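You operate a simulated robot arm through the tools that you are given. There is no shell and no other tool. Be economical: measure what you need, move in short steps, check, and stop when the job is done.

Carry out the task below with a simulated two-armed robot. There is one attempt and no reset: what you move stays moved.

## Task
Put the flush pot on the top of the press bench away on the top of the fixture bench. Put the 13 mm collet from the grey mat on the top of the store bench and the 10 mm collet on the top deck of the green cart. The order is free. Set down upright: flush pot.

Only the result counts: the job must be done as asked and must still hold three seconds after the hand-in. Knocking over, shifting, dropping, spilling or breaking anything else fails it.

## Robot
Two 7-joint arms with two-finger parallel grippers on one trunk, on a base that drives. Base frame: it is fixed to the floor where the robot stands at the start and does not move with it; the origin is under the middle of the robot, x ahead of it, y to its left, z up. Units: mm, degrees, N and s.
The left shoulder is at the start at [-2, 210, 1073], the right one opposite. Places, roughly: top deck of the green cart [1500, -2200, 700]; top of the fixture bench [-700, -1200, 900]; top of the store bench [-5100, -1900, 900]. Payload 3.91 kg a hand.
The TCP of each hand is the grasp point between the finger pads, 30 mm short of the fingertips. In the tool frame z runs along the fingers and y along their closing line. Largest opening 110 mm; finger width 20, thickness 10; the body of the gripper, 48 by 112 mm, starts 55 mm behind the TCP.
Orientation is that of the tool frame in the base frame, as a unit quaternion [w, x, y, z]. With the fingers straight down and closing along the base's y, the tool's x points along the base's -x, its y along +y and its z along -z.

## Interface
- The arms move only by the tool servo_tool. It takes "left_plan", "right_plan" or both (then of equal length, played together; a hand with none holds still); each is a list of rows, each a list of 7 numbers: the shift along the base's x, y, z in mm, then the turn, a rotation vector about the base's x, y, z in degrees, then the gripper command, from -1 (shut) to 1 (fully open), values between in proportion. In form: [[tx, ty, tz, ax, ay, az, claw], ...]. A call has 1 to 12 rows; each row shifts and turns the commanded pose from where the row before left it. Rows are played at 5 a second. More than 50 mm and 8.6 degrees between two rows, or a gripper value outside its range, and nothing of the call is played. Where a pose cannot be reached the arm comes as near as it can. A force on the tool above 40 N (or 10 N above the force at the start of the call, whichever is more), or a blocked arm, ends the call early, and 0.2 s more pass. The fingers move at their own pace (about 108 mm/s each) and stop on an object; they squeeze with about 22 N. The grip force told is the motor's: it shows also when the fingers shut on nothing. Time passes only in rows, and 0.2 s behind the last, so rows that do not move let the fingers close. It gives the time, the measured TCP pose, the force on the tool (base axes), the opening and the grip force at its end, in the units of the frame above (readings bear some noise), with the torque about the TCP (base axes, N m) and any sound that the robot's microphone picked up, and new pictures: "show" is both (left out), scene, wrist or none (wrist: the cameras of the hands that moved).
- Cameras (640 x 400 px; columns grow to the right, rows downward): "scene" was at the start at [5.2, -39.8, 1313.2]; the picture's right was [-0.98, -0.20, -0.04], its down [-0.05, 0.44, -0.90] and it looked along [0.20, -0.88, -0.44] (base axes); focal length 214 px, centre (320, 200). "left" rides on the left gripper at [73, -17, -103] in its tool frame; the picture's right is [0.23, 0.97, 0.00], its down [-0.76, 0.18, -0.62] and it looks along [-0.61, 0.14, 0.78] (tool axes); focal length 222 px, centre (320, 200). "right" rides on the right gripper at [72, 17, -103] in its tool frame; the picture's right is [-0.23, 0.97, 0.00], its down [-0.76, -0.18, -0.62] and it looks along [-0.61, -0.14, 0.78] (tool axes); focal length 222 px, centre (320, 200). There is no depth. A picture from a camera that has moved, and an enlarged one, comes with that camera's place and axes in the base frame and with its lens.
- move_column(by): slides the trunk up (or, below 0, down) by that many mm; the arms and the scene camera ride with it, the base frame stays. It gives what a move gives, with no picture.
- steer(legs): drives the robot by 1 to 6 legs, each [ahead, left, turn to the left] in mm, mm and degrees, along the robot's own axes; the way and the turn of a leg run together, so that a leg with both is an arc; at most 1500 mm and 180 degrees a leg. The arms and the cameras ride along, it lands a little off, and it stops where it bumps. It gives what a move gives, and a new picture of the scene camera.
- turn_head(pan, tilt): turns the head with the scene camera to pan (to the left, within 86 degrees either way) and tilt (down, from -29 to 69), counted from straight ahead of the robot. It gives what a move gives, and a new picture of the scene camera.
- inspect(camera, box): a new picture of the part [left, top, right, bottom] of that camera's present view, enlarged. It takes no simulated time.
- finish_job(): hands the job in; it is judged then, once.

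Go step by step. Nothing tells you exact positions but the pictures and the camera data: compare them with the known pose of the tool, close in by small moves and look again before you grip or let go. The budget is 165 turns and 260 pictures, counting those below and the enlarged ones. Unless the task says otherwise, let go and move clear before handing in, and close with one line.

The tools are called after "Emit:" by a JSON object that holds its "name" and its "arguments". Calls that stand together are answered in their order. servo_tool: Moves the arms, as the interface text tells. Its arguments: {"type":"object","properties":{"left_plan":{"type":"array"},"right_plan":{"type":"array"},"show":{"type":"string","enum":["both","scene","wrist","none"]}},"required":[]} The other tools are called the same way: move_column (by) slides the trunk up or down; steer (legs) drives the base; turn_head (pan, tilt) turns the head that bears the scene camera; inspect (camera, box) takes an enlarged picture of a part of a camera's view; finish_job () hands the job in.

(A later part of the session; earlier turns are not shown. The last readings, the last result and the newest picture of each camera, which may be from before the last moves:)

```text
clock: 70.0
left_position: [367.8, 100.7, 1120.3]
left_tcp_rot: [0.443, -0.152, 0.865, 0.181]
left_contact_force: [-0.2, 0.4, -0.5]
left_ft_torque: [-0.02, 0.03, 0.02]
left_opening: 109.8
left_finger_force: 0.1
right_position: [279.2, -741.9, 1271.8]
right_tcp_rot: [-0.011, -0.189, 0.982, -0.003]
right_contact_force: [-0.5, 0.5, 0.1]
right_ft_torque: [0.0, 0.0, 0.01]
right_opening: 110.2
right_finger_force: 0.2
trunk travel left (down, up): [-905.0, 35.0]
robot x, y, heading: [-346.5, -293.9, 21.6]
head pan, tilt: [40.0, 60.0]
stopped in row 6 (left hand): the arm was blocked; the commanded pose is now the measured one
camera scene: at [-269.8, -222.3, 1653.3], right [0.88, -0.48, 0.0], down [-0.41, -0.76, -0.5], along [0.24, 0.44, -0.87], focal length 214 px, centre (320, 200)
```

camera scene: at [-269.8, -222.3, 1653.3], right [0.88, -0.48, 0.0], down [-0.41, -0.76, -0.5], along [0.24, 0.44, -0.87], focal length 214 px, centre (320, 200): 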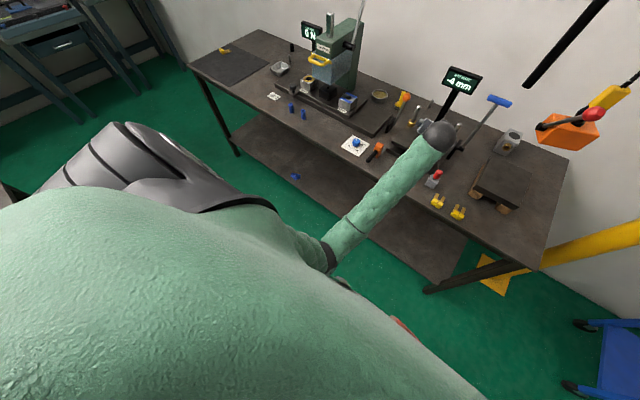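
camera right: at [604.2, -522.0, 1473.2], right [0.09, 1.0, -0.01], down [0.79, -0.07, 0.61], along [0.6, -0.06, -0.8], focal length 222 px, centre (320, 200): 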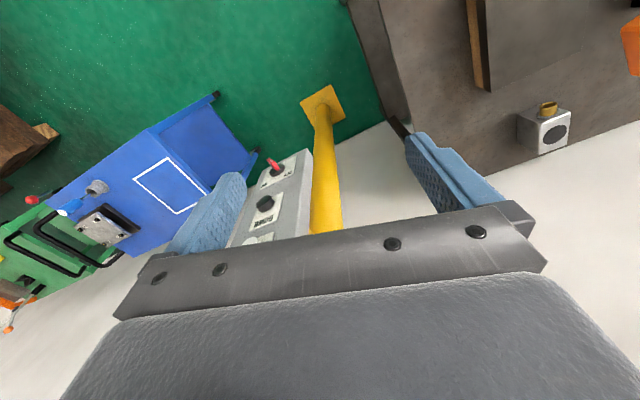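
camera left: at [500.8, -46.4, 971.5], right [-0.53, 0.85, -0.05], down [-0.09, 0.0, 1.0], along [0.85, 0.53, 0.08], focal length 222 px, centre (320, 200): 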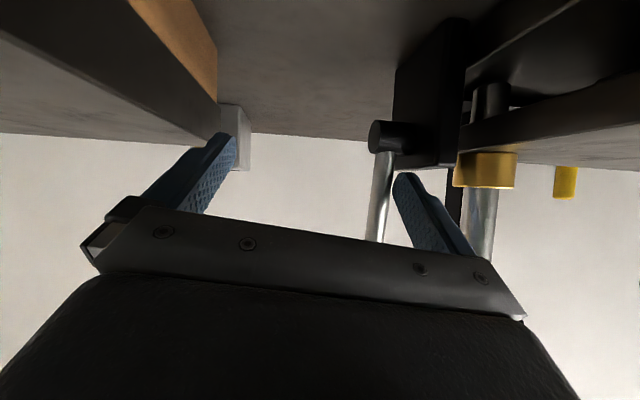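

The plate and lever look undisturbed. I swing the hand left to the arm's own side and straighten its roll so the elbow frees itself.

Emit:
{"name": "servo_tool", "arguments": {"left_plan": [[-20, 25, 10, 0, 0, 0, 1], [-20, 35, 10, -3.5, -0.6, -1.2, 1], [-20, 35, 10, -3.5, -0.6, -1.2, 1], [-20, 35, 10, -3.4, -0.5, -1.3, 1], [-20, 35, 0, 0, 0, 0, 1], [0, 0, 0, 0, 0, 0, 1]], "show": "scene"}}

```text
clock: 71.4
left_position: [266.3, 262.6, 1162.2]
left_tcp_rot: [0.445, -0.166, 0.876, 0.084]
left_contact_force: [-0.4, -0.7, -0.4]
left_ft_torque: [0.0, 0.0, 0.01]
left_opening: 110.0
left_finger_force: 0.2
right_position: [279.5, -744.2, 1271.9]
right_tcp_rot: [-0.011, -0.189, 0.982, -0.002]
right_contact_force: [0.1, 0.3, 0.3]
right_ft_torque: [0.01, 0.02, 0.0]
right_opening: 110.1
right_finger_force: 0.0
trunk travel left (down, up): [-905.0, 35.0]
robot x, y, heading: [-344.5, -298.6, 22.0]
head pan, tilt: [40.0, 60.0]
camera scene: at [-270.0, -223.4, 1653.4], right [0.88, -0.48, 0.0], down [-0.41, -0.76, -0.5], along [0.24, 0.44, -0.87], focal length 214 px, centre (320, 200)
```

scene: 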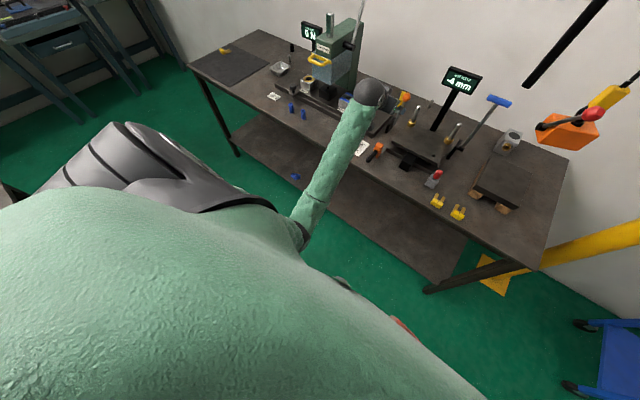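

The arm follows again with the target on its own side. I shift the robot right along the aisle so the hand lines up with the pot, and lower the trunk partly.

Emit:
{"name": "steer", "arguments": {"legs": [[0, -300, 0], [0, -156, 0]]}}

Emit:
{"name": "turn_head", "arguments": {"pan": 15, "tilt": 45}}

```text
clock: 74.4
left_position: [432.6, -157.7, 1162.1]
left_tcp_rot: [0.446, -0.166, 0.875, 0.083]
left_contact_force: [-0.1, 0.0, 0.4]
left_ft_torque: [0.0, 0.0, -0.01]
left_opening: 110.0
left_finger_force: 0.1
right_position: [444.1, -1164.3, 1273.5]
right_tcp_rot: [-0.011, -0.189, 0.982, -0.002]
right_contact_force: [-0.2, 0.2, -0.1]
right_ft_torque: [0.03, -0.01, 0.01]
right_opening: 110.1
right_finger_force: 0.1
trunk travel left (down, up): [-905.0, 35.0]
robot x, y, heading: [-182.5, -724.6, 21.8]
head pan, tilt: [40.0, 60.0]
camera scene: at [-104.4, -642.6, 1653.3], right [0.88, -0.48, 0.0], down [-0.41, -0.76, -0.5], along [0.24, 0.44, -0.87], focal length 214 px, centre (320, 200)
```

scene: 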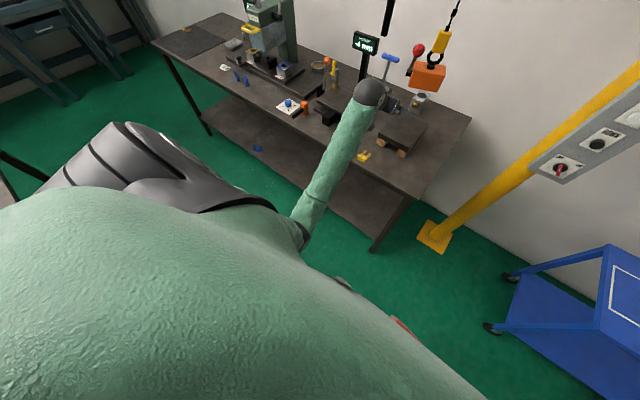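

```text
clock: 75.3
left_position: [433.6, -159.8, 1161.3]
left_tcp_rot: [0.445, -0.167, 0.876, 0.084]
left_contact_force: [0.1, -0.1, -0.2]
left_ft_torque: [0.0, 0.0, 0.0]
left_opening: 110.3
left_finger_force: 0.0
right_position: [444.7, -1166.1, 1272.7]
right_tcp_rot: [-0.011, -0.19, 0.982, -0.002]
right_contact_force: [0.0, 0.4, -0.1]
right_ft_torque: [0.0, 0.0, -0.02]
right_opening: 110.1
right_finger_force: 0.2
trunk travel left (down, up): [-905.0, 35.0]
robot x, y, heading: [-178.5, -721.2, 21.6]
head pan, tilt: [15.0, 45.0]
camera scene: at [-69.4, -656.2, 1672.8], right [0.6, -0.8, 0.0], down [-0.57, -0.42, -0.71], along [0.57, 0.42, -0.71], focal length 214 px, centre (320, 200)
```

scene: 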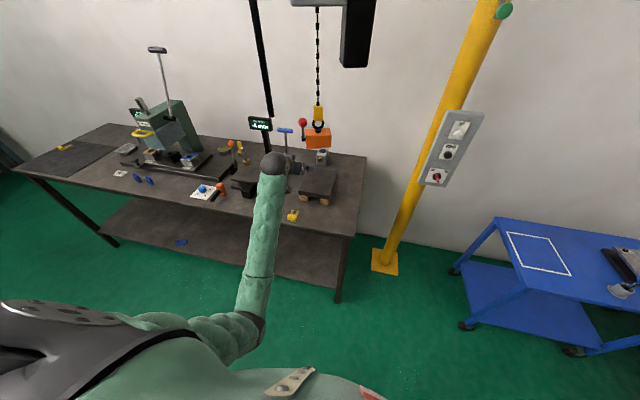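

Now I see the post stands well right of the bench (near (1000, -550)), so the bench's right end is open: I can reach the pot from there with the right arm, past the hoist's right side. I first tuck and pre-turn the right hand.

Emit:
{"name": "servo_tool", "arguments": {"right_plan": [[-7, 45, -5, 0, 0, -6, 1], [-7, 45, -5, 0, 0, -6, 1], [-7, 45, -5, 0, 0, -6, 1], [-7, 45, -5, 0, 0, -6, 1], [-7, 45, -5, 0, 0, -6, 1], [-7, 45, -5, 0, 0, -6, 1], [-7, 45, -5, 0, 0, -6, 1], [-7, 45, -5, 0, 0, -6, 1], [-7, 45, -5, 0, 0, -6, 1], [-4, 42, -5, 0, 0, -6, 1], [0, 0, 0, 0, 0, 0, 1]], "show": "scene"}}

```text
clock: 77.7
left_position: [432.5, -159.9, 1162.1]
left_tcp_rot: [0.446, -0.166, 0.875, 0.084]
left_contact_force: [0.7, -1.6, 0.2]
left_ft_torque: [0.0, 0.01, 0.05]
left_opening: 110.0
left_finger_force: 0.1
right_position: [377.6, -719.4, 1222.4]
right_tcp_rot: [-0.01, 0.328, 0.945, 0.003]
right_contact_force: [-0.8, -0.2, -0.1]
right_ft_torque: [0.02, -0.01, 0.0]
right_opening: 110.1
right_finger_force: 0.1
trunk travel left (down, up): [-905.0, 35.0]
robot x, y, heading: [-181.5, -721.8, 21.5]
head pan, tilt: [15.0, 45.0]
camera scene: at [-70.4, -657.3, 1673.0], right [0.6, -0.8, 0.0], down [-0.57, -0.42, -0.71], along [0.57, 0.42, -0.71], focal length 214 px, centre (320, 200)
```

scene: 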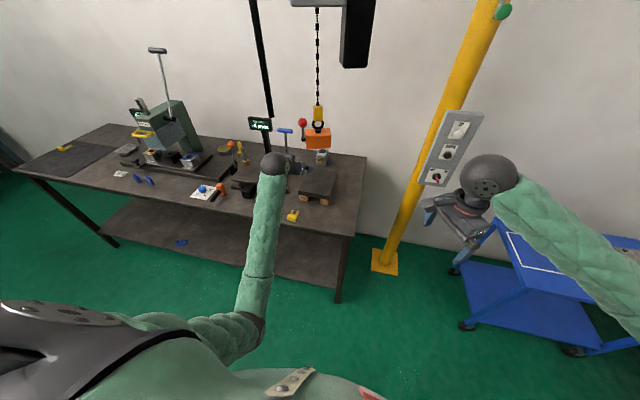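

The right arm tracks perfectly. I drive: right, ahead a bit, turn left about 52°, then into place right of the bench end.

Emit:
{"name": "steer", "arguments": {"legs": [[0, -171, 0], [110, 0, 0], [0, 0, 52]]}}

Emit:
{"name": "turn_head", "arguments": {"pan": -20, "tilt": 35}}

```text
clock: 82.3
left_position: [-87.9, -10.0, 1160.6]
left_tcp_rot: [0.362, -0.537, 0.712, 0.273]
left_contact_force: [-0.2, -0.1, -0.5]
left_ft_torque: [0.02, 0.01, -0.02]
left_opening: 110.0
left_finger_force: 0.1
right_position: [321.9, -394.4, 1221.6]
right_tcp_rot: [-0.011, -0.123, 0.992, -0.002]
right_contact_force: [-0.5, 0.5, 0.0]
right_ft_torque: [-0.01, 0.01, 0.03]
right_opening: 110.2
right_finger_force: 0.2
trunk travel left (down, up): [-905.0, 35.0]
robot x, y, heading: [-10.7, -839.9, 74.1]
head pan, tilt: [15.0, 45.0]
camera scene: at [-1.4, -710.0, 1672.8], right [1.0, -0.02, 0.0], down [-0.01, -0.71, -0.71], along [0.01, 0.71, -0.71], focal length 214 px, centre (320, 200)
```

scene: 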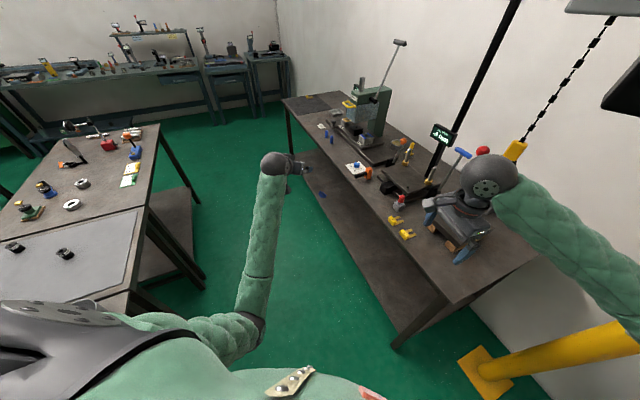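

```text
clock: 83.3
left_position: [-87.6, -10.8, 1160.7]
left_tcp_rot: [0.362, -0.536, 0.713, 0.271]
left_contact_force: [0.4, -0.2, 0.1]
left_ft_torque: [0.01, 0.01, -0.01]
left_opening: 110.0
left_finger_force: 0.0
right_position: [323.0, -394.4, 1222.8]
right_tcp_rot: [-0.011, -0.123, 0.992, -0.002]
right_contact_force: [-0.5, 0.0, 0.1]
right_ft_torque: [-0.01, -0.01, 0.0]
right_opening: 109.9
right_finger_force: 0.1
trunk travel left (down, up): [-905.0, 35.0]
robot x, y, heading: [-14.7, -840.1, 73.9]
head pan, tilt: [-20.0, 35.0]
camera scene: at [48.9, -720.1, 1687.6], right [0.81, -0.59, 0.0], down [-0.34, -0.47, -0.82], along [0.48, 0.66, -0.57], focal length 214 px, centre (320, 200)
```

scene: 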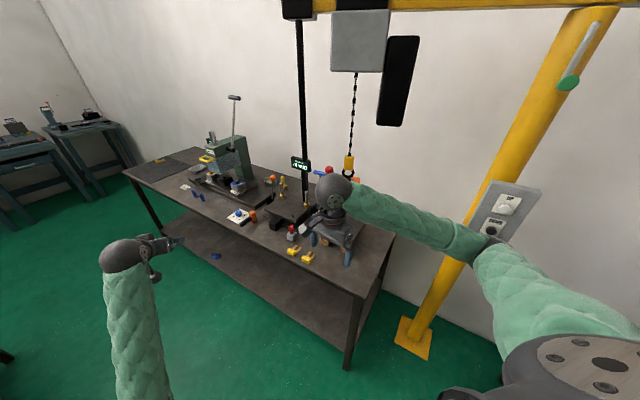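

On the bench at left I also see a light-grey mat with two dark small parts – probably the collets; later. The control panel hangs near (540, -893) in bench axes, so I move in stages, extending the right hand as I go.

Emit:
{"name": "steer", "arguments": {"legs": [[135, -175, 0]]}}

Emit:
{"name": "servo_tool", "arguments": {"right_plan": [[40, 4, 0, 0, 0, 3.7, 1], [40, 4, 0, 0, 0, 3.7, 1], [40, 4, 0, 0, 0, 0, 1], [24, 2, 0, 0, 0, 0, 1], [0, 0, 0, 0, 0, 0, 1]], "show": "scene"}}

```text
clock: 84.4
left_position: [-21.2, 15.0, 1164.4]
left_tcp_rot: [0.368, -0.534, 0.712, 0.27]
left_contact_force: [-0.4, 0.2, -0.2]
left_ft_torque: [0.01, -0.02, 0.0]
left_opening: 109.8
left_finger_force: 0.1
right_position: [378.3, -373.2, 1222.1]
right_tcp_rot: [-0.012, -0.125, 0.992, -0.005]
right_contact_force: [-0.4, 0.3, -0.1]
right_ft_torque: [0.0, 0.0, -0.03]
right_opening: 109.9
right_finger_force: 0.0
trunk travel left (down, up): [-905.0, 35.0]
robot x, y, heading: [51.8, -815.4, 73.9]
head pan, tilt: [-20.0, 35.0]
heard: click
stopped in leg 1: the robot was blocked; the commanded pose is now the measured one
camera scene: at [105.1, -696.8, 1689.0], right [0.81, -0.59, 0.01], down [-0.33, -0.46, -0.82], along [0.49, 0.66, -0.57], focal length 214 px, centre (320, 200)
```

scene: 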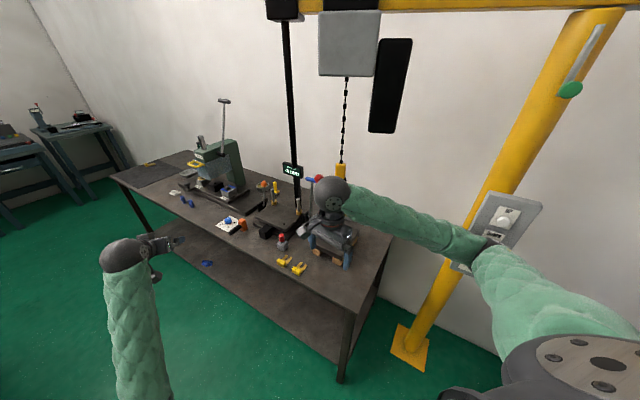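

```text
clock: 85.8
left_position: [-68.1, 28.2, 1165.2]
left_tcp_rot: [0.363, -0.55, 0.7, 0.276]
left_contact_force: [-1.5, 0.5, 0.2]
left_ft_torque: [-0.01, -0.04, 0.0]
left_opening: 109.6
left_finger_force: 0.1
right_position: [437.7, -312.1, 1206.5]
right_tcp_rot: [-0.053, -0.244, 0.968, -0.003]
right_contact_force: [0.0, 0.3, 0.2]
right_ft_torque: [0.0, 0.01, 0.01]
right_opening: 110.2
right_finger_force: 0.2
trunk travel left (down, up): [-905.0, 35.0]
robot x, y, heading: [44.7, -793.7, 76.4]
head pan, tilt: [-20.0, 35.0]
stopped in row 5 (right hand): the arm was blocked; the commanded pose is now the measured one
camera scene: at [81.5, -675.7, 1691.1], right [0.83, -0.56, 0.01], down [-0.31, -0.48, -0.82], along [0.46, 0.68, -0.57], focal length 214 px, centre (320, 200)
```

scene: 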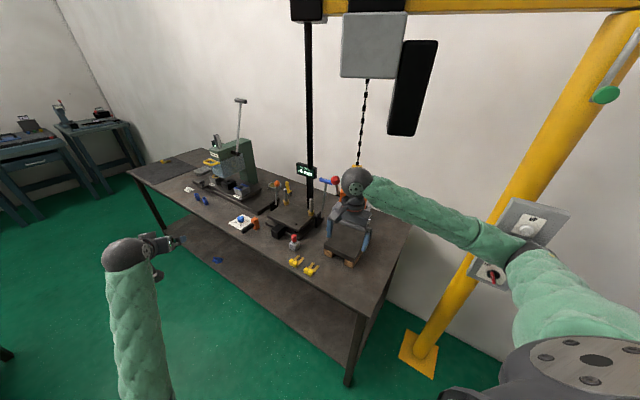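

The right elbow bumped the hanging control panel (a click). I back away from it at once.

Emit:
{"name": "steer", "arguments": {"legs": [[-80, 115, 0]]}}

Emit:
{"name": "inspect", "arguments": {"camera": "scene", "box": [280, 60, 640, 300]}}

```text
clock: 87.2
left_position: [-184.1, -21.8, 1162.7]
left_tcp_rot: [0.358, -0.549, 0.702, 0.278]
left_contact_force: [-0.6, 0.5, -0.3]
left_ft_torque: [-0.01, -0.04, -0.02]
left_opening: 110.3
left_finger_force: 0.1
right_position: [329.1, -360.4, 1202.9]
right_tcp_rot: [-0.052, -0.239, 0.97, 0.0]
right_contact_force: [0.0, -1.0, 0.3]
right_ft_torque: [0.0, -0.02, -0.01]
right_opening: 109.9
right_finger_force: 0.0
trunk travel left (down, up): [-905.0, 35.0]
robot x, y, heading: [-82.6, -848.3, 76.4]
head pan, tilt: [-20.0, 35.0]
camera scene: at [-27.4, -723.8, 1687.6], right [0.83, -0.56, 0.0], down [-0.32, -0.48, -0.82], along [0.46, 0.68, -0.57], focal length 214 px, centre (320, 200)
```

scene: 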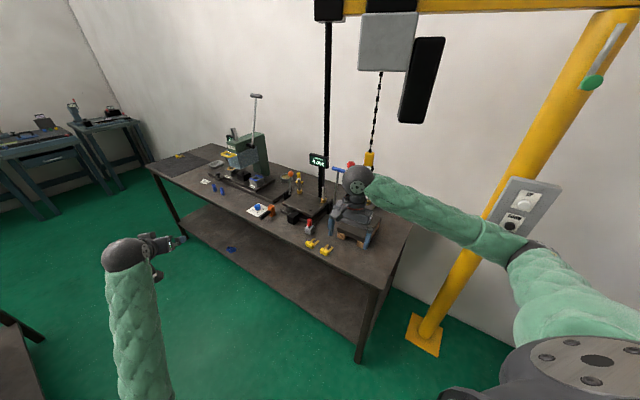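

```text
1.67 times, centred on (460, 180) of scene
camera zoom: at [-27.4, -723.8, 1687.6], right [0.83, -0.56, 0.0], down [-0.32, -0.48, -0.82], along [0.46, 0.68, -0.57], focal length 358 px, centre (87, 233)
```

zoom: 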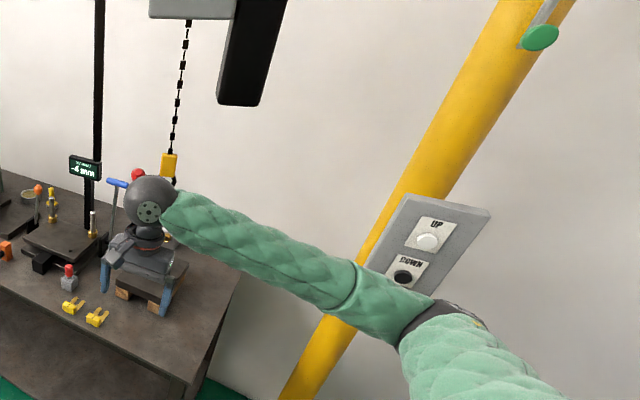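

The panel is a hoist pendant (UP/DOWN); I must keep the elbow away from it. New plan: shift right in the aisle, extend the right arm nearly straight there, then drive the extended arm in past the hoist's right side.

Emit:
{"name": "steer", "arguments": {"legs": [[-190, -133, -3]]}}

Emit:
{"name": "servo_tool", "arguments": {"right_plan": [[18, 35, -15, 0.7, -2.9, -1.5, 1], [18, 35, -15, 0.7, -2.9, -1.5, 1], [18, 35, -15, 0, 0, 0, 1], [18, 35, -15, 0, 0, 0, 1], [18, 35, -15, 0, 0, 0, 1], [18, 35, -15, 0, 0, 0, 1], [14, 25, -15, 0, 0, 0, 1], [0, 0, 0, 0, 0, 0, 1]], "show": "scene"}}

```text
clock: 88.9
left_position: [-59.8, -234.9, 1163.4]
left_tcp_rot: [0.366, -0.529, 0.717, 0.271]
left_contact_force: [-0.7, -0.7, 0.0]
left_ft_torque: [0.02, 0.02, -0.03]
left_opening: 110.1
left_finger_force: 0.1
right_position: [434.7, -602.0, 1203.0]
right_tcp_rot: [-0.052, -0.212, 0.976, 0.001]
right_contact_force: [-0.3, -0.5, 0.2]
right_ft_torque: [0.01, 0.04, 0.0]
right_opening: 109.9
right_finger_force: 0.1
trunk travel left (down, up): [-905.0, 35.0]
robot x, y, heading: [-4.9, -1066.2, 73.1]
head pan, tilt: [-20.0, 35.0]
camera scene: at [60.1, -946.2, 1687.6], right [0.8, -0.6, 0.0], down [-0.34, -0.46, -0.82], along [0.49, 0.66, -0.57], focal length 214 px, centre (320, 200)
```

scene: 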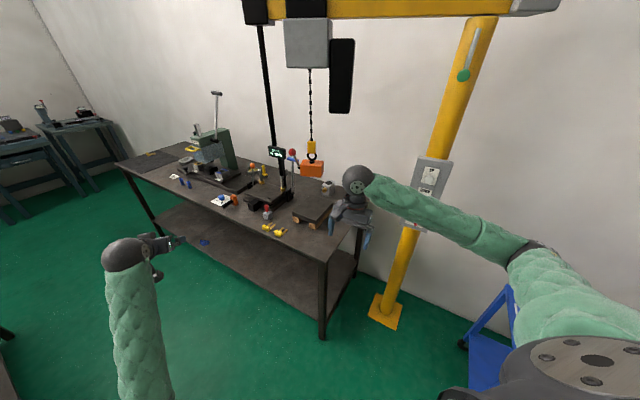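

```text
clock: 90.7
left_position: [-60.0, -236.4, 1163.0]
left_tcp_rot: [0.366, -0.528, 0.717, 0.27]
left_contact_force: [-0.4, 0.3, 0.2]
left_ft_torque: [-0.02, 0.02, -0.02]
left_opening: 110.1
left_finger_force: 0.1
right_position: [557.4, -367.0, 1099.3]
right_tcp_rot: [0.0, -0.187, 0.982, 0.005]
right_contact_force: [0.2, -0.2, -0.2]
right_ft_torque: [0.01, -0.01, -0.05]
right_opening: 110.2
right_finger_force: 0.1
trunk travel left (down, up): [-905.0, 35.0]
robot x, y, heading: [-2.7, -1064.3, 73.0]
head pan, tilt: [-20.0, 35.0]
camera scene: at [60.2, -947.0, 1687.7], right [0.8, -0.6, 0.0], down [-0.34, -0.46, -0.82], along [0.49, 0.66, -0.57], focal length 214 px, centre (320, 200)
```

scene: 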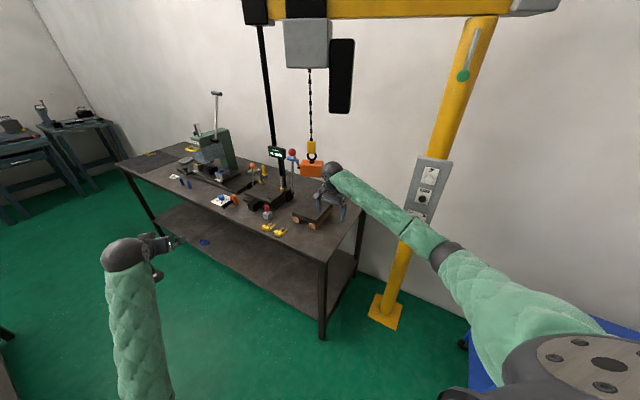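

The arm extends well on this side. For a smaller elbow bow I stretch a little more and lower the trunk, first shifting right for room.

Emit:
{"name": "steer", "arguments": {"legs": [[-47, -37, 0]]}}

Emit:
{"name": "servo_tool", "arguments": {"right_plan": [[0, 5, 40, 0, 0, 0, 1], [0, 5, 40, 0, 0, 0, 1], [5, 25, 40, 0, 0, 0, 1], [8, 25, 30, 0, 0, 0, 1], [7, 27, 0, 0, 0, 0, 1], [0, 0, 0, 0, 0, 0, 1]], "show": "none"}}

Emit:
{"name": "move_column", "arguments": {"by": -180}}

Emit:
{"name": "turn_head", "arguments": {"pan": -20, "tilt": 36}}

```text
clock: 91.7
left_position: [-36.8, -290.4, 1162.4]
left_tcp_rot: [0.366, -0.529, 0.717, 0.269]
left_contact_force: [1.0, 1.2, 0.5]
left_ft_torque: [0.0, 0.03, 0.01]
left_opening: 110.2
left_finger_force: 0.0
right_position: [578.0, -421.5, 1098.5]
right_tcp_rot: [0.0, -0.186, 0.983, 0.003]
right_contact_force: [-0.3, 0.5, 0.5]
right_ft_torque: [0.02, -0.04, 0.04]
right_opening: 110.2
right_finger_force: 0.2
trunk travel left (down, up): [-905.0, 35.0]
robot x, y, heading: [16.7, -1123.1, 73.1]
head pan, tilt: [-20.0, 35.0]
camera scene: at [81.9, -1000.7, 1687.4], right [0.8, -0.6, 0.0], down [-0.34, -0.46, -0.82], along [0.49, 0.65, -0.57], focal length 214 px, centre (320, 200)
```

scene: 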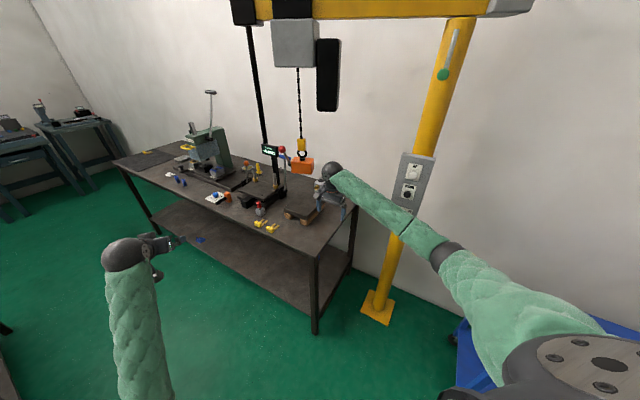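

```text
clock: 93.1
left_position: [-36.7, -290.8, 1163.4]
left_tcp_rot: [0.365, -0.529, 0.717, 0.271]
left_contact_force: [-0.1, 0.1, 1.2]
left_ft_torque: [0.01, 0.0, 0.0]
left_opening: 110.1
left_finger_force: 0.0
right_position: [601.3, -334.2, 1248.4]
right_tcp_rot: [0.0, -0.186, 0.982, 0.004]
right_contact_force: [-0.9, -1.0, -0.5]
right_ft_torque: [0.01, 0.01, 0.0]
right_opening: 109.9
right_finger_force: 0.1
trunk travel left (down, up): [-905.0, 35.0]
robot x, y, heading: [18.6, -1120.8, 73.1]
head pan, tilt: [-20.0, 35.0]
```

```text
clock: 95.1
left_position: [-37.5, -290.7, 984.6]
left_tcp_rot: [0.366, -0.528, 0.717, 0.27]
left_contact_force: [-0.1, 0.5, 0.0]
left_ft_torque: [-0.01, -0.01, -0.02]
left_opening: 110.0
left_finger_force: 0.1
right_position: [598.9, -334.3, 1067.5]
right_tcp_rot: [-0.001, -0.186, 0.982, 0.004]
right_contact_force: [0.1, -0.4, 0.2]
right_ft_torque: [0.03, -0.03, 0.01]
right_opening: 110.1
right_finger_force: 0.0
trunk travel left (down, up): [-725.0, 215.0]
robot x, y, heading: [14.6, -1121.0, 73.2]
head pan, tilt: [-20.0, 35.0]
```

```text
clock: 95.7
left_position: [-37.0, -290.0, 983.2]
left_tcp_rot: [0.366, -0.529, 0.717, 0.269]
left_contact_force: [0.0, 0.0, 0.0]
left_ft_torque: [0.02, 0.0, 0.03]
left_opening: 109.8
left_finger_force: 0.1
right_position: [598.9, -334.6, 1068.2]
right_tcp_rot: [0.0, -0.186, 0.982, 0.004]
right_contact_force: [-0.6, -0.8, 0.4]
right_ft_torque: [0.02, 0.02, 0.0]
right_opening: 110.1
right_finger_force: 0.1
trunk travel left (down, up): [-725.0, 215.0]
robot x, y, heading: [19.7, -1123.7, 73.0]
head pan, tilt: [-20.0, 36.0]
camera scene: at [81.2, -1001.9, 1506.1], right [0.8, -0.6, 0.0], down [-0.35, -0.47, -0.81], along [0.49, 0.65, -0.59], focal length 214 px, centre (320, 200)
```

scene: 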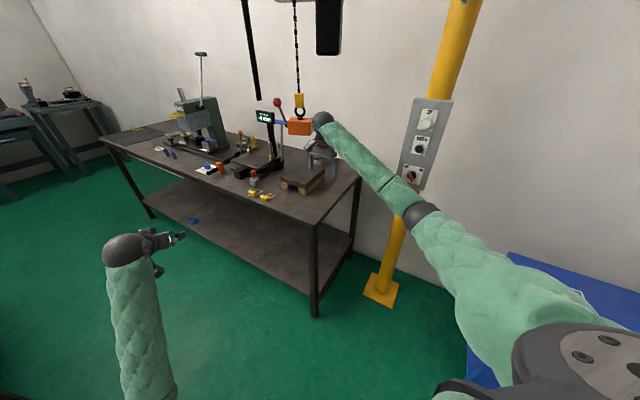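

The hoist and pendant leave no room on this path. Best is the mirrored low approach with the right arm (which tracks well): hand tilted forward, robot in front of the bench with the pot on the right arm's own side. I retract the right hand first.

Emit:
{"name": "servo_tool", "arguments": {"right_plan": [[-28, -31, 10, 0, 0, 0, 1], [-28, -31, 10, 0, 0, 0, 1], [-28, -31, 10, 0, 0, 0, 1], [-28, -31, 10, 0, 0, 0, 1], [-28, -31, 10, 0, 0, 0, 1], [-28, -31, 10, 0, 0, 0, 1], [-28, -31, 10, 0, 0, 0, 1], [-28, -31, 10, 0, 0, 0, 1], [0, 0, 0, 0, 0, 0, 1]], "show": "none"}}

Emit:
{"name": "steer", "arguments": {"legs": [[470, 374, 0], [305, 243, 0]]}}

```text
clock: 97.7
left_position: [-37.8, -290.6, 982.2]
left_tcp_rot: [0.366, -0.529, 0.717, 0.27]
left_contact_force: [0.1, -0.3, 0.3]
left_ft_torque: [0.03, -0.01, 0.0]
left_opening: 109.8
left_finger_force: 0.2
right_position: [376.8, -580.7, 1147.3]
right_tcp_rot: [-0.001, -0.187, 0.982, 0.003]
right_contact_force: [-0.2, 0.1, 0.6]
right_ft_torque: [-0.02, 0.01, 0.02]
right_opening: 110.0
right_finger_force: 0.1
trunk travel left (down, up): [-725.0, 215.0]
robot x, y, heading: [15.6, -1118.4, 73.3]
head pan, tilt: [-20.0, 36.0]
```

```text
clock: 103.1
left_position: [-408.5, 624.5, 982.4]
left_tcp_rot: [0.365, -0.53, 0.716, 0.27]
left_contact_force: [0.0, 0.8, 0.0]
left_ft_torque: [-0.01, -0.02, -0.02]
left_opening: 110.1
left_finger_force: 0.1
right_position: [6.4, 335.7, 1147.2]
right_tcp_rot: [-0.001, -0.189, 0.982, 0.003]
right_contact_force: [-0.6, 0.4, 0.1]
right_ft_torque: [0.01, 0.01, 0.0]
right_opening: 109.9
right_finger_force: 0.2
trunk travel left (down, up): [-725.0, 215.0]
robot x, y, heading: [-351.0, -204.8, 73.1]
head pan, tilt: [-20.0, 36.0]
camera scene: at [-287.2, -85.5, 1506.0], right [0.8, -0.6, 0.0], down [-0.35, -0.47, -0.81], along [0.48, 0.65, -0.59], focal length 214 px, centre (320, 200)
```

scene: 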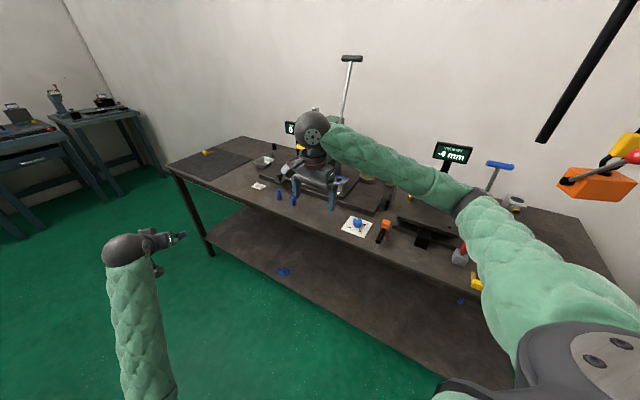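

Emit:
{"name": "steer", "arguments": {"legs": [[0, 0, -51.6]]}}

Emit:
{"name": "servo_tool", "arguments": {"right_plan": [[0, 0, 0, 0, 0, 7.4, 1], [0, 0, 0, 0, 0, 7.4, 1], [0, 0, 0, 0, 0, 7.4, 1], [0, 0, 0, 0, 0, 7.4, 1], [0, 0, 0, 0, 0, 7.4, 1], [0, 0, 0, 0, 0, 7.4, 1], [0, 0, 0, 0, 0, 7.2, 1], [0, 0, 0, 0, 0, 0, 1]], "show": "none"}}

Emit:
{"name": "turn_head", "arguments": {"pan": -15, "tilt": 38}}

```text
clock: 105.8
left_position: [257.5, 360.2, 983.1]
left_tcp_rot: [0.445, -0.17, 0.875, 0.086]
left_contact_force: [0.5, -0.2, -0.7]
left_ft_torque: [-0.02, 0.0, -0.01]
left_opening: 109.7
left_finger_force: 0.0
right_position: [293.7, -144.1, 1148.5]
right_tcp_rot: [0.001, 0.253, 0.967, 0.004]
right_contact_force: [0.2, -0.1, 1.3]
right_ft_torque: [0.02, 0.02, -0.02]
right_opening: 109.9
right_finger_force: 0.0
trunk travel left (down, up): [-725.0, 215.0]
robot x, y, heading: [-351.6, -204.4, 22.1]
head pan, tilt: [-20.0, 36.0]
camera scene: at [-219.3, -183.1, 1506.1], right [0.04, -1.0, 0.0], down [-0.59, -0.02, -0.81], along [0.81, 0.03, -0.59], focal length 214 px, centre (320, 200)
```

scene: 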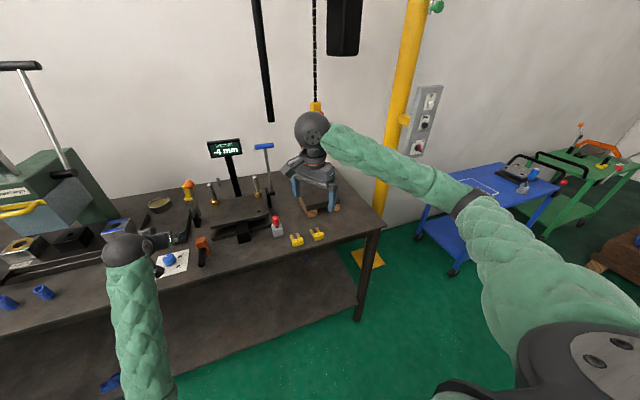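

```text
clock: 107.6
left_position: [256.8, 360.9, 983.0]
left_tcp_rot: [0.446, -0.17, 0.874, 0.087]
left_contact_force: [-0.9, -0.2, 0.1]
left_ft_torque: [-0.02, 0.01, -0.01]
left_opening: 110.1
left_finger_force: 0.0
right_position: [293.6, -142.7, 1147.3]
right_tcp_rot: [-0.001, -0.194, 0.981, 0.005]
right_contact_force: [0.0, 0.2, 0.0]
right_ft_torque: [0.01, -0.03, 0.0]
right_opening: 109.8
right_finger_force: 0.0
trunk travel left (down, up): [-725.0, 215.0]
robot x, y, heading: [-352.1, -205.9, 21.9]
head pan, tilt: [-20.0, 36.0]
```

```text
clock: 108.3
left_position: [259.3, 360.5, 983.5]
left_tcp_rot: [0.446, -0.17, 0.875, 0.086]
left_contact_force: [0.5, 0.4, 0.1]
left_ft_torque: [0.01, 0.0, -0.01]
left_opening: 110.1
left_finger_force: 0.0
right_position: [293.3, -144.2, 1148.0]
right_tcp_rot: [-0.001, -0.193, 0.981, 0.005]
right_contact_force: [0.7, -0.3, 0.9]
right_ft_torque: [0.0, -0.02, 0.01]
right_opening: 110.0
right_finger_force: 0.0
trunk travel left (down, up): [-725.0, 215.0]
robot x, y, heading: [-350.5, -203.8, 22.2]
head pan, tilt: [-15.0, 38.0]
camera scene: at [-221.2, -175.3, 1503.0], right [0.13, -0.99, 0.0], down [-0.61, -0.08, -0.79], along [0.78, 0.1, -0.62], focal length 214 px, centre (320, 200)
```

scene: 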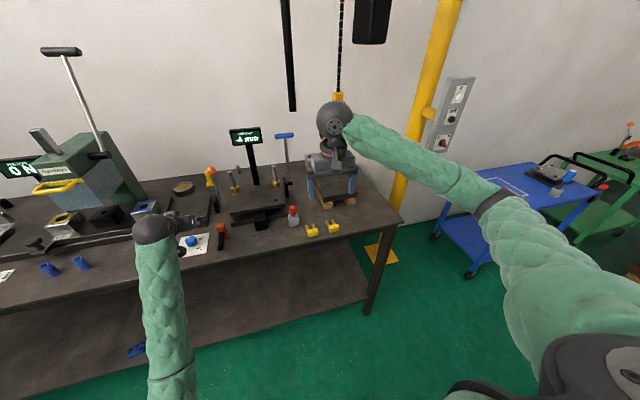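

Right arm followed exactly. Now tilt the right hand forward and lower it in front of the plate, while the left hand retracts off the bench.

Emit:
{"name": "servo_tool", "arguments": {"left_plan": [[-20, -8, 35, 0, 0, 0, 1], [-30, -12, 20, 0, 0, 0, 1], [-33, -13, 15, 0, 0, 0, 1], [-33, -13, 15, 0, 0, 0, 1], [-33, -13, 15, 0, 0, 0, 1], [-33, -13, 10, 0, 0, 0, 1], [-33, -13, 10, 0, 0, 0, 1], [0, 0, 0, 0, 0, 0, 1], [0, 0, 0, 0, 0, 0, 1]], "right_plan": [[12, -4, -18, 2.5, -6.3, 0, 1], [12, -4, -18, 2.5, -6.3, 0, 1], [12, -4, -18, 2.5, -6.3, 0, 1], [12, -4, -18, 2.5, -6.3, 0, 1], [12, -4, -18, 2.5, -6.3, 0, 1], [12, -4, -18, 2.5, -6.3, 0, 1], [13, -4, -20, 2.5, -6.3, 0, 1], [14, -5, -20, 2.5, -6.3, 0, 1], [0, 0, 0, 0, 0, 0, 1]]}}

```text
clock: 110.3
left_position: [95.6, 305.5, 1091.6]
left_tcp_rot: [0.445, -0.171, 0.875, 0.087]
left_contact_force: [-0.4, 0.8, -0.3]
left_ft_torque: [-0.02, -0.01, 0.0]
left_opening: 109.9
left_finger_force: 0.1
left hand out of reach, approached as far as the arm can: row 6, 7
right_position: [392.3, -177.1, 999.9]
right_tcp_rot: [0.448, -0.174, 0.873, 0.087]
right_contact_force: [0.5, -0.1, -0.3]
right_ft_torque: [0.01, 0.01, -0.02]
right_opening: 110.1
right_finger_force: 0.1
trunk travel left (down, up): [-725.0, 215.0]
robot x, y, heading: [-351.0, -205.7, 22.1]
head pan, tilt: [-15.0, 38.0]
camera scene: at [-221.3, -174.6, 1503.0], right [0.13, -0.99, 0.0], down [-0.61, -0.08, -0.79], along [0.78, 0.1, -0.62], focal length 214 px, centre (320, 200)
camera right: at [268.3, -208.9, 1002.5], right [-0.25, 0.95, 0.18], down [0.01, -0.18, 0.98], along [0.97, 0.25, 0.04], focal length 222 px, centre (320, 200)
camera left: at [-14.6, 241.5, 1092.4], right [-0.49, 0.85, -0.18], down [-0.12, 0.14, 0.98], along [0.86, 0.5, 0.03], focal length 222 px, centre (320, 200)
```

scene: 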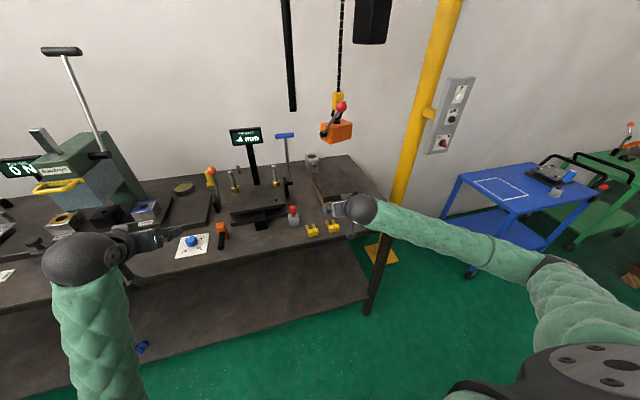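
right: 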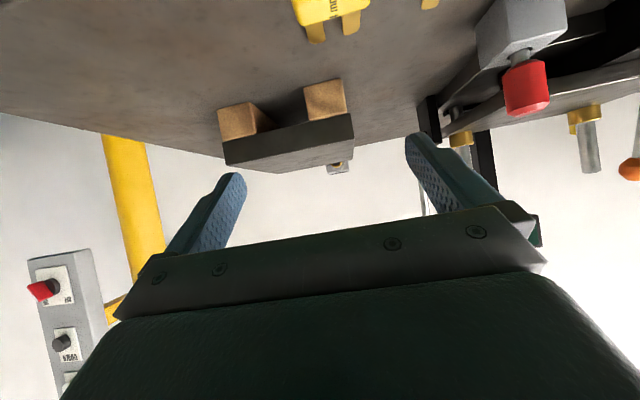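
left: 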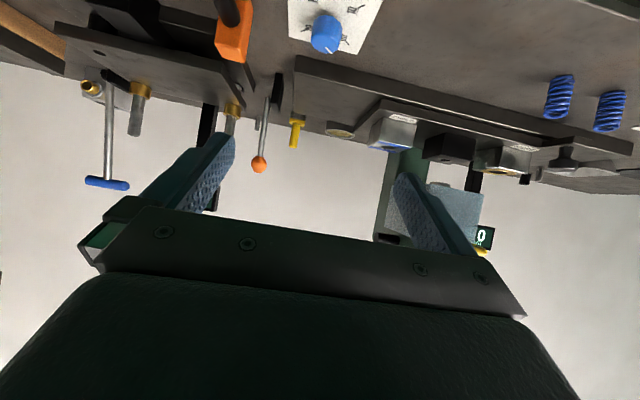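

Tracking is exact and the pot lies straight ahead (lateral ≈ -303 in bench axes). Before going under the hoist I zoom to verify its bottom.

Emit:
{"name": "inspect", "arguments": {"camera": "scene", "box": [270, 80, 430, 230]}}

Emit:
{"name": "inspect", "arguments": {"camera": "right", "box": [200, 60, 440, 210]}}

```text
2.67 times, centred on (350, 155) of scene
camera zoom: at [-221.3, -174.6, 1503.0], right [0.13, -0.99, 0.0], down [-0.61, -0.08, -0.79], along [0.78, 0.1, -0.62], focal length 572 px, centre (240, 320)
```

zoom: 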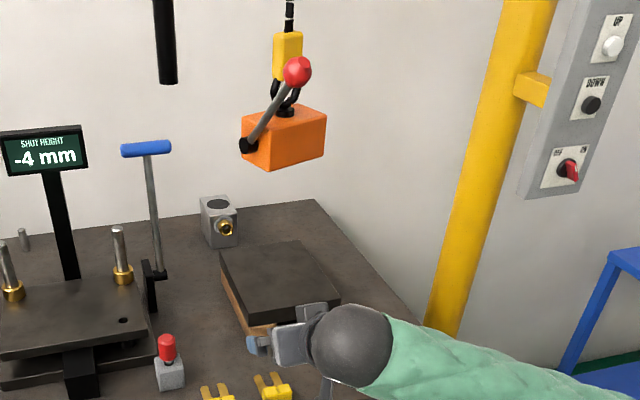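

```text
2.67 times, centred on (320, 135) of right
camera zoom: at [268.3, -208.9, 1002.5], right [-0.25, 0.95, 0.18], down [0.01, -0.18, 0.98], along [0.97, 0.25, 0.04], focal length 592 px, centre (320, 373)
```

zoom: 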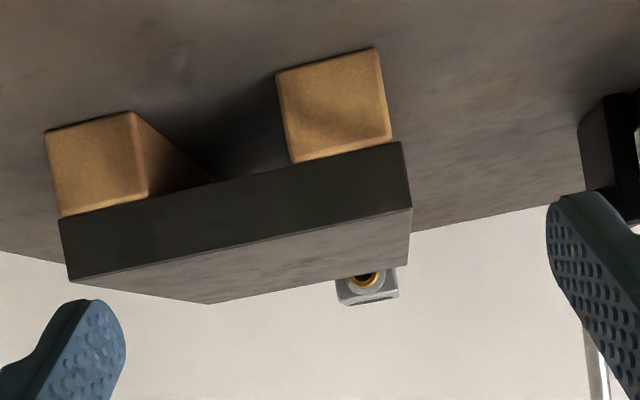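

Hoist bottom is about z 1165, wrist radius only ~44 mm, plate 952: passing at TCP z≈994 leaves about 16 mm each side. I drive forward 130 mm, then extend the arm.

Emit:
{"name": "steer", "arguments": {"legs": [[130, 0, -0.5]]}}

Emit:
{"name": "servo_tool", "arguments": {"right_plan": [[26, 13, 0, 0, 0, 0, 1], [28, 11, 0, 0, 0, 0, 1], [28, 11, 0, 0, 0, 0, 1], [0, 0, 0, 0, 0, 0, 1]]}}

```text
clock: 111.5
left_position: [219.0, 349.6, 1090.2]
left_tcp_rot: [0.446, -0.167, 0.875, 0.085]
left_contact_force: [0.2, -0.1, 0.6]
left_ft_torque: [-0.01, 0.0, 0.0]
left_opening: 110.1
left_finger_force: 0.1
right_position: [512.1, -134.7, 1000.0]
right_tcp_rot: [0.448, -0.169, 0.874, 0.084]
right_contact_force: [0.2, -0.6, -0.1]
right_ft_torque: [0.0, 0.0, 0.02]
right_opening: 110.2
right_finger_force: 0.1
trunk travel left (down, up): [-725.0, 215.0]
robot x, y, heading: [-234.2, -160.0, 21.9]
head pan, tilt: [-15.0, 38.0]
camera scene: at [-100.7, -127.8, 1502.9], right [0.12, -0.99, 0.0], down [-0.61, -0.07, -0.79], along [0.78, 0.09, -0.62], focal length 214 px, centre (320, 200)
```

scene: 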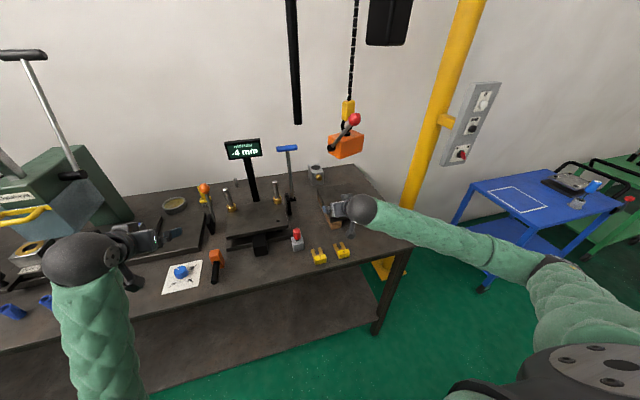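

```text
clock: 112.5
left_position: [218.3, 349.6, 1091.4]
left_tcp_rot: [0.447, -0.166, 0.875, 0.085]
left_contact_force: [-0.2, 0.1, 0.2]
left_ft_torque: [0.03, -0.02, -0.02]
left_opening: 109.8
left_finger_force: 0.1
right_position: [591.7, -100.4, 1000.5]
right_tcp_rot: [0.447, -0.17, 0.874, 0.085]
right_contact_force: [0.0, -1.3, -0.3]
right_ft_torque: [-0.01, 0.02, -0.04]
right_opening: 110.0
right_finger_force: 0.1
trunk travel left (down, up): [-725.0, 215.0]
robot x, y, heading: [-236.6, -155.3, 21.9]
head pan, tilt: [-15.0, 38.0]
camera scene: at [-102.5, -128.9, 1503.1], right [0.12, -0.99, 0.0], down [-0.61, -0.07, -0.79], along [0.78, 0.09, -0.62], focal length 214 px, centre (320, 200)
camera right: at [468.7, -131.2, 1002.4], right [-0.24, 0.95, 0.18], down [0.01, -0.18, 0.98], along [0.97, 0.24, 0.04], focal length 222 px, centre (320, 200)
```

scene: 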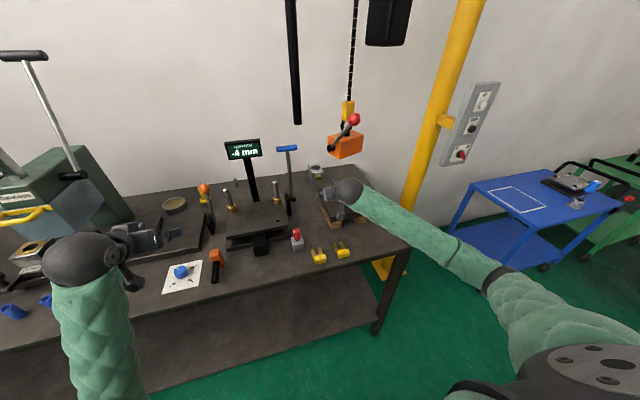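
right: 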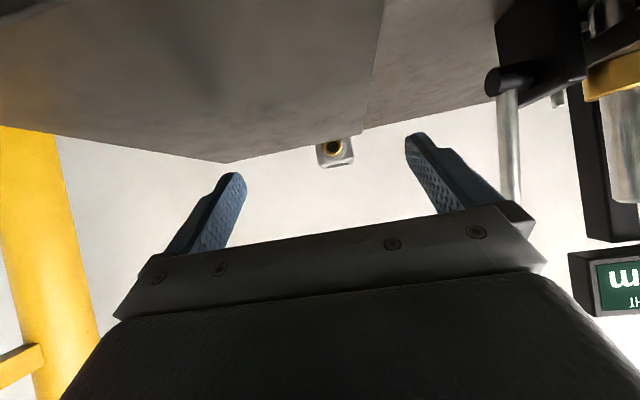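

Emit:
{"name": "servo_tool", "arguments": {"right_plan": [[34, 17, -6, 0, 0, 0, 1], [35, 14, 0, 0, 0, 0, 1], [35, 14, 0, 0, 0, 0, 1], [35, 14, 0, 0, 0, 0, 1], [0, 0, 0, 0, 0, 0, 1]]}}

```text
clock: 113.7
left_position: [219.3, 349.0, 1091.8]
left_tcp_rot: [0.447, -0.166, 0.875, 0.085]
left_contact_force: [-0.4, -0.2, 0.0]
left_ft_torque: [-0.01, 0.04, 0.02]
left_opening: 110.1
left_finger_force: 0.0
right_position: [732.0, -42.0, 994.5]
right_tcp_rot: [0.448, -0.171, 0.873, 0.085]
right_contact_force: [0.8, -0.1, -0.2]
right_ft_torque: [-0.04, -0.01, 0.01]
right_opening: 110.0
right_finger_force: 0.1
trunk travel left (down, up): [-725.0, 215.0]
robot x, y, heading: [-231.9, -158.2, 21.9]
head pan, tilt: [-15.0, 38.0]
camera scene: at [-102.9, -129.1, 1503.2], right [0.12, -0.99, 0.0], down [-0.61, -0.07, -0.79], along [0.78, 0.09, -0.62], focal length 214 px, centre (320, 200)
camera right: at [609.0, -72.8, 997.3], right [-0.24, 0.95, 0.18], down [0.01, -0.18, 0.98], along [0.97, 0.24, 0.04], focal length 222 px, centre (320, 200)
```

scene: 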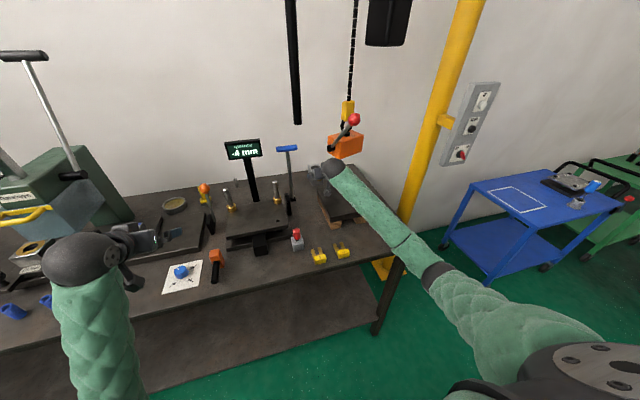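
right: 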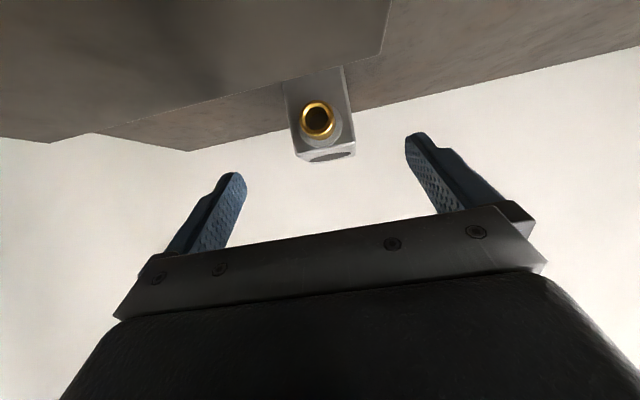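

Lined up laterally (both at -307). I advance the last 122 mm above the pot, then check before lowering.

Emit:
{"name": "servo_tool", "arguments": {"right_plan": [[35, 14, 0, 0, 0, 0, 1], [35, 14, 0, 0, 0, 0, 1], [35, 14, 0, 0, 0, 0, 1], [9, 3.5, 0, 0, 0, 0, 1], [0, 0, 0, 0, 0, 0, 1]]}}

```text
clock: 114.9
left_position: [219.7, 350.6, 1090.5]
left_tcp_rot: [0.447, -0.166, 0.875, 0.084]
left_contact_force: [-0.3, -0.2, 0.4]
left_ft_torque: [-0.02, -0.02, 0.0]
left_opening: 110.0
left_finger_force: 0.1
right_position: [846.9, 5.3, 995.3]
right_tcp_rot: [0.448, -0.17, 0.874, 0.085]
right_contact_force: [0.6, -0.1, -0.7]
right_ft_torque: [0.0, 0.04, 0.04]
right_opening: 110.3
right_finger_force: 0.1
trunk travel left (down, up): [-725.0, 215.0]
robot x, y, heading: [-230.8, -156.0, 21.8]
head pan, tilt: [-15.0, 38.0]
camera scene: at [-102.1, -127.9, 1503.0], right [0.12, -0.99, 0.0], down [-0.61, -0.07, -0.79], along [0.78, 0.09, -0.62], focal length 214 px, centre (320, 200)
camera right: at [722.8, -26.1, 996.1], right [-0.24, 0.95, 0.18], down [0.01, -0.18, 0.98], along [0.97, 0.24, 0.04], focal length 222 px, centre (320, 200)
```

scene: 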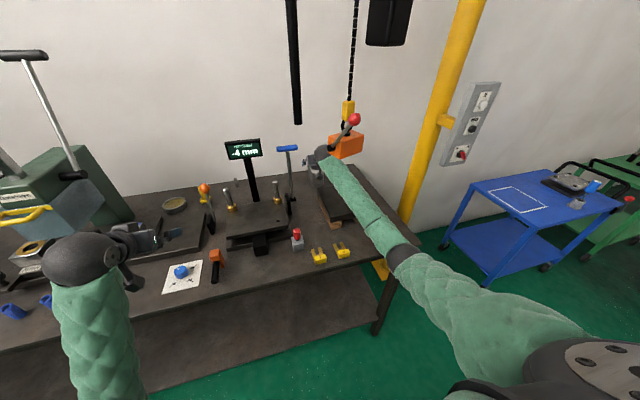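
right: 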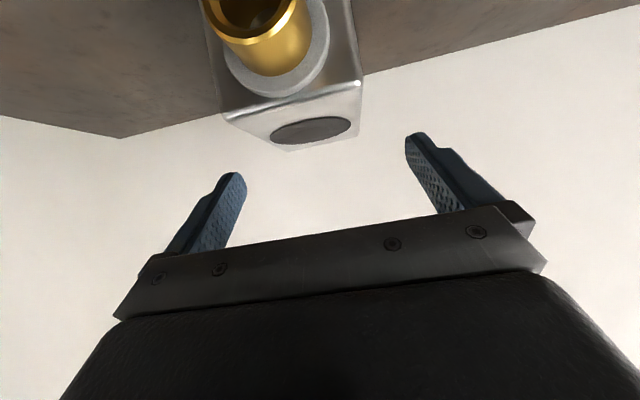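

The pot's top is centred under the grasp point (844, 6.5 versus TCP 847, 5). I lower 43 mm and close.

Emit:
{"name": "servo_tool", "arguments": {"right_plan": [[0, 0, -15, 0, 0, 0, 1], [0, 0, -15, 0, 0, 0, 1], [0, 0, -13, 0, 0, 0, 1], [0, 0, 0, 0, 0, 0, 1]], "show": "wrist"}}

```text
clock: 115.9
left_position: [210.7, 346.5, 1098.2]
left_tcp_rot: [0.45, -0.165, 0.874, 0.084]
left_contact_force: [0.1, 0.0, -0.1]
left_ft_torque: [0.01, 0.02, 0.03]
left_opening: 110.0
left_finger_force: 0.0
right_position: [843.7, 0.9, 975.6]
right_tcp_rot: [0.459, -0.168, 0.868, 0.086]
right_contact_force: [0.4, 0.0, -0.1]
right_ft_torque: [0.0, -0.02, 0.01]
right_opening: 110.1
right_finger_force: 0.1
trunk travel left (down, up): [-725.0, 215.0]
robot x, y, heading: [-233.4, -156.9, 21.4]
head pan, tilt: [-15.0, 38.0]
camera right: at [719.4, -30.5, 975.3], right [-0.24, 0.95, 0.18], down [-0.01, -0.19, 0.98], along [0.97, 0.23, 0.06], focal length 222 px, centre (320, 200)
```

right: 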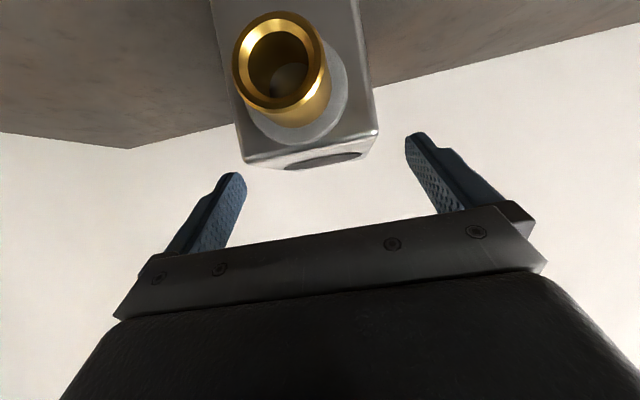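

The hand stopped 23 mm above the command and the body leaned back slightly, though no tool force shows. I let it settle and look.

Emit:
{"name": "servo_tool", "arguments": {"right_plan": [[0, 0, 0, 0, 0, 0, 1], [0, 0, 0, 0, 0, 0, 1]], "show": "scene"}}

Emit:
{"name": "inspect", "arguments": {"camera": "scene", "box": [260, 100, 540, 330]}}

```text
clock: 116.7
left_position: [211.2, 348.3, 1092.4]
left_tcp_rot: [0.449, -0.166, 0.874, 0.084]
left_contact_force: [-0.5, 0.6, -0.4]
left_ft_torque: [-0.04, -0.03, -0.03]
left_opening: 109.8
left_finger_force: 0.0
right_position: [844.8, 0.5, 979.3]
right_tcp_rot: [0.461, -0.167, 0.867, 0.085]
right_contact_force: [0.6, 0.0, 1.0]
right_ft_torque: [0.0, -0.07, -0.01]
right_opening: 110.1
right_finger_force: 0.1
trunk travel left (down, up): [-725.0, 215.0]
robot x, y, heading: [-236.4, -156.2, 21.5]
head pan, tilt: [-15.0, 38.0]
stopped in row 2 (right hand): the arm was blocked; the commanded pose is now the measured one
camera scene: at [-113.3, -128.9, 1501.9], right [0.12, -0.99, 0.0], down [-0.61, -0.07, -0.79], along [0.79, 0.09, -0.61], focal length 214 px, centre (320, 200)
```

scene: 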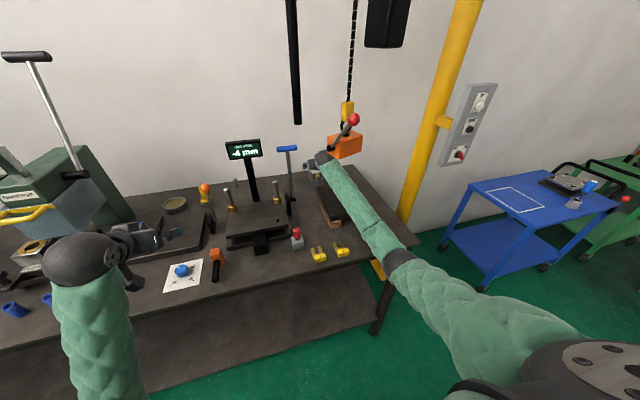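

```text
1.74 times, centred on (400, 215) of scene
camera zoom: at [-113.3, -128.9, 1501.9], right [0.12, -0.99, 0.0], down [-0.61, -0.07, -0.79], along [0.79, 0.09, -0.61], focal length 373 px, centre (181, 174)
```

zoom: 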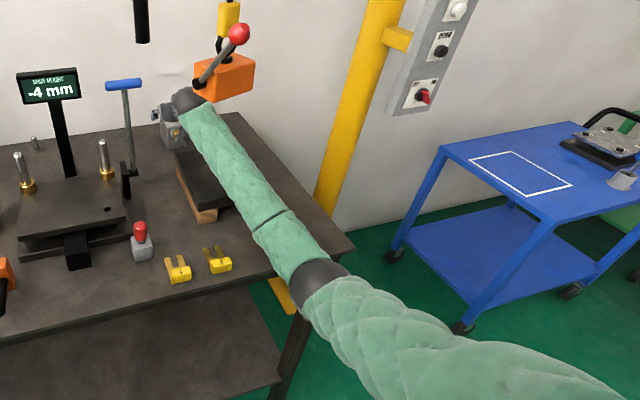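

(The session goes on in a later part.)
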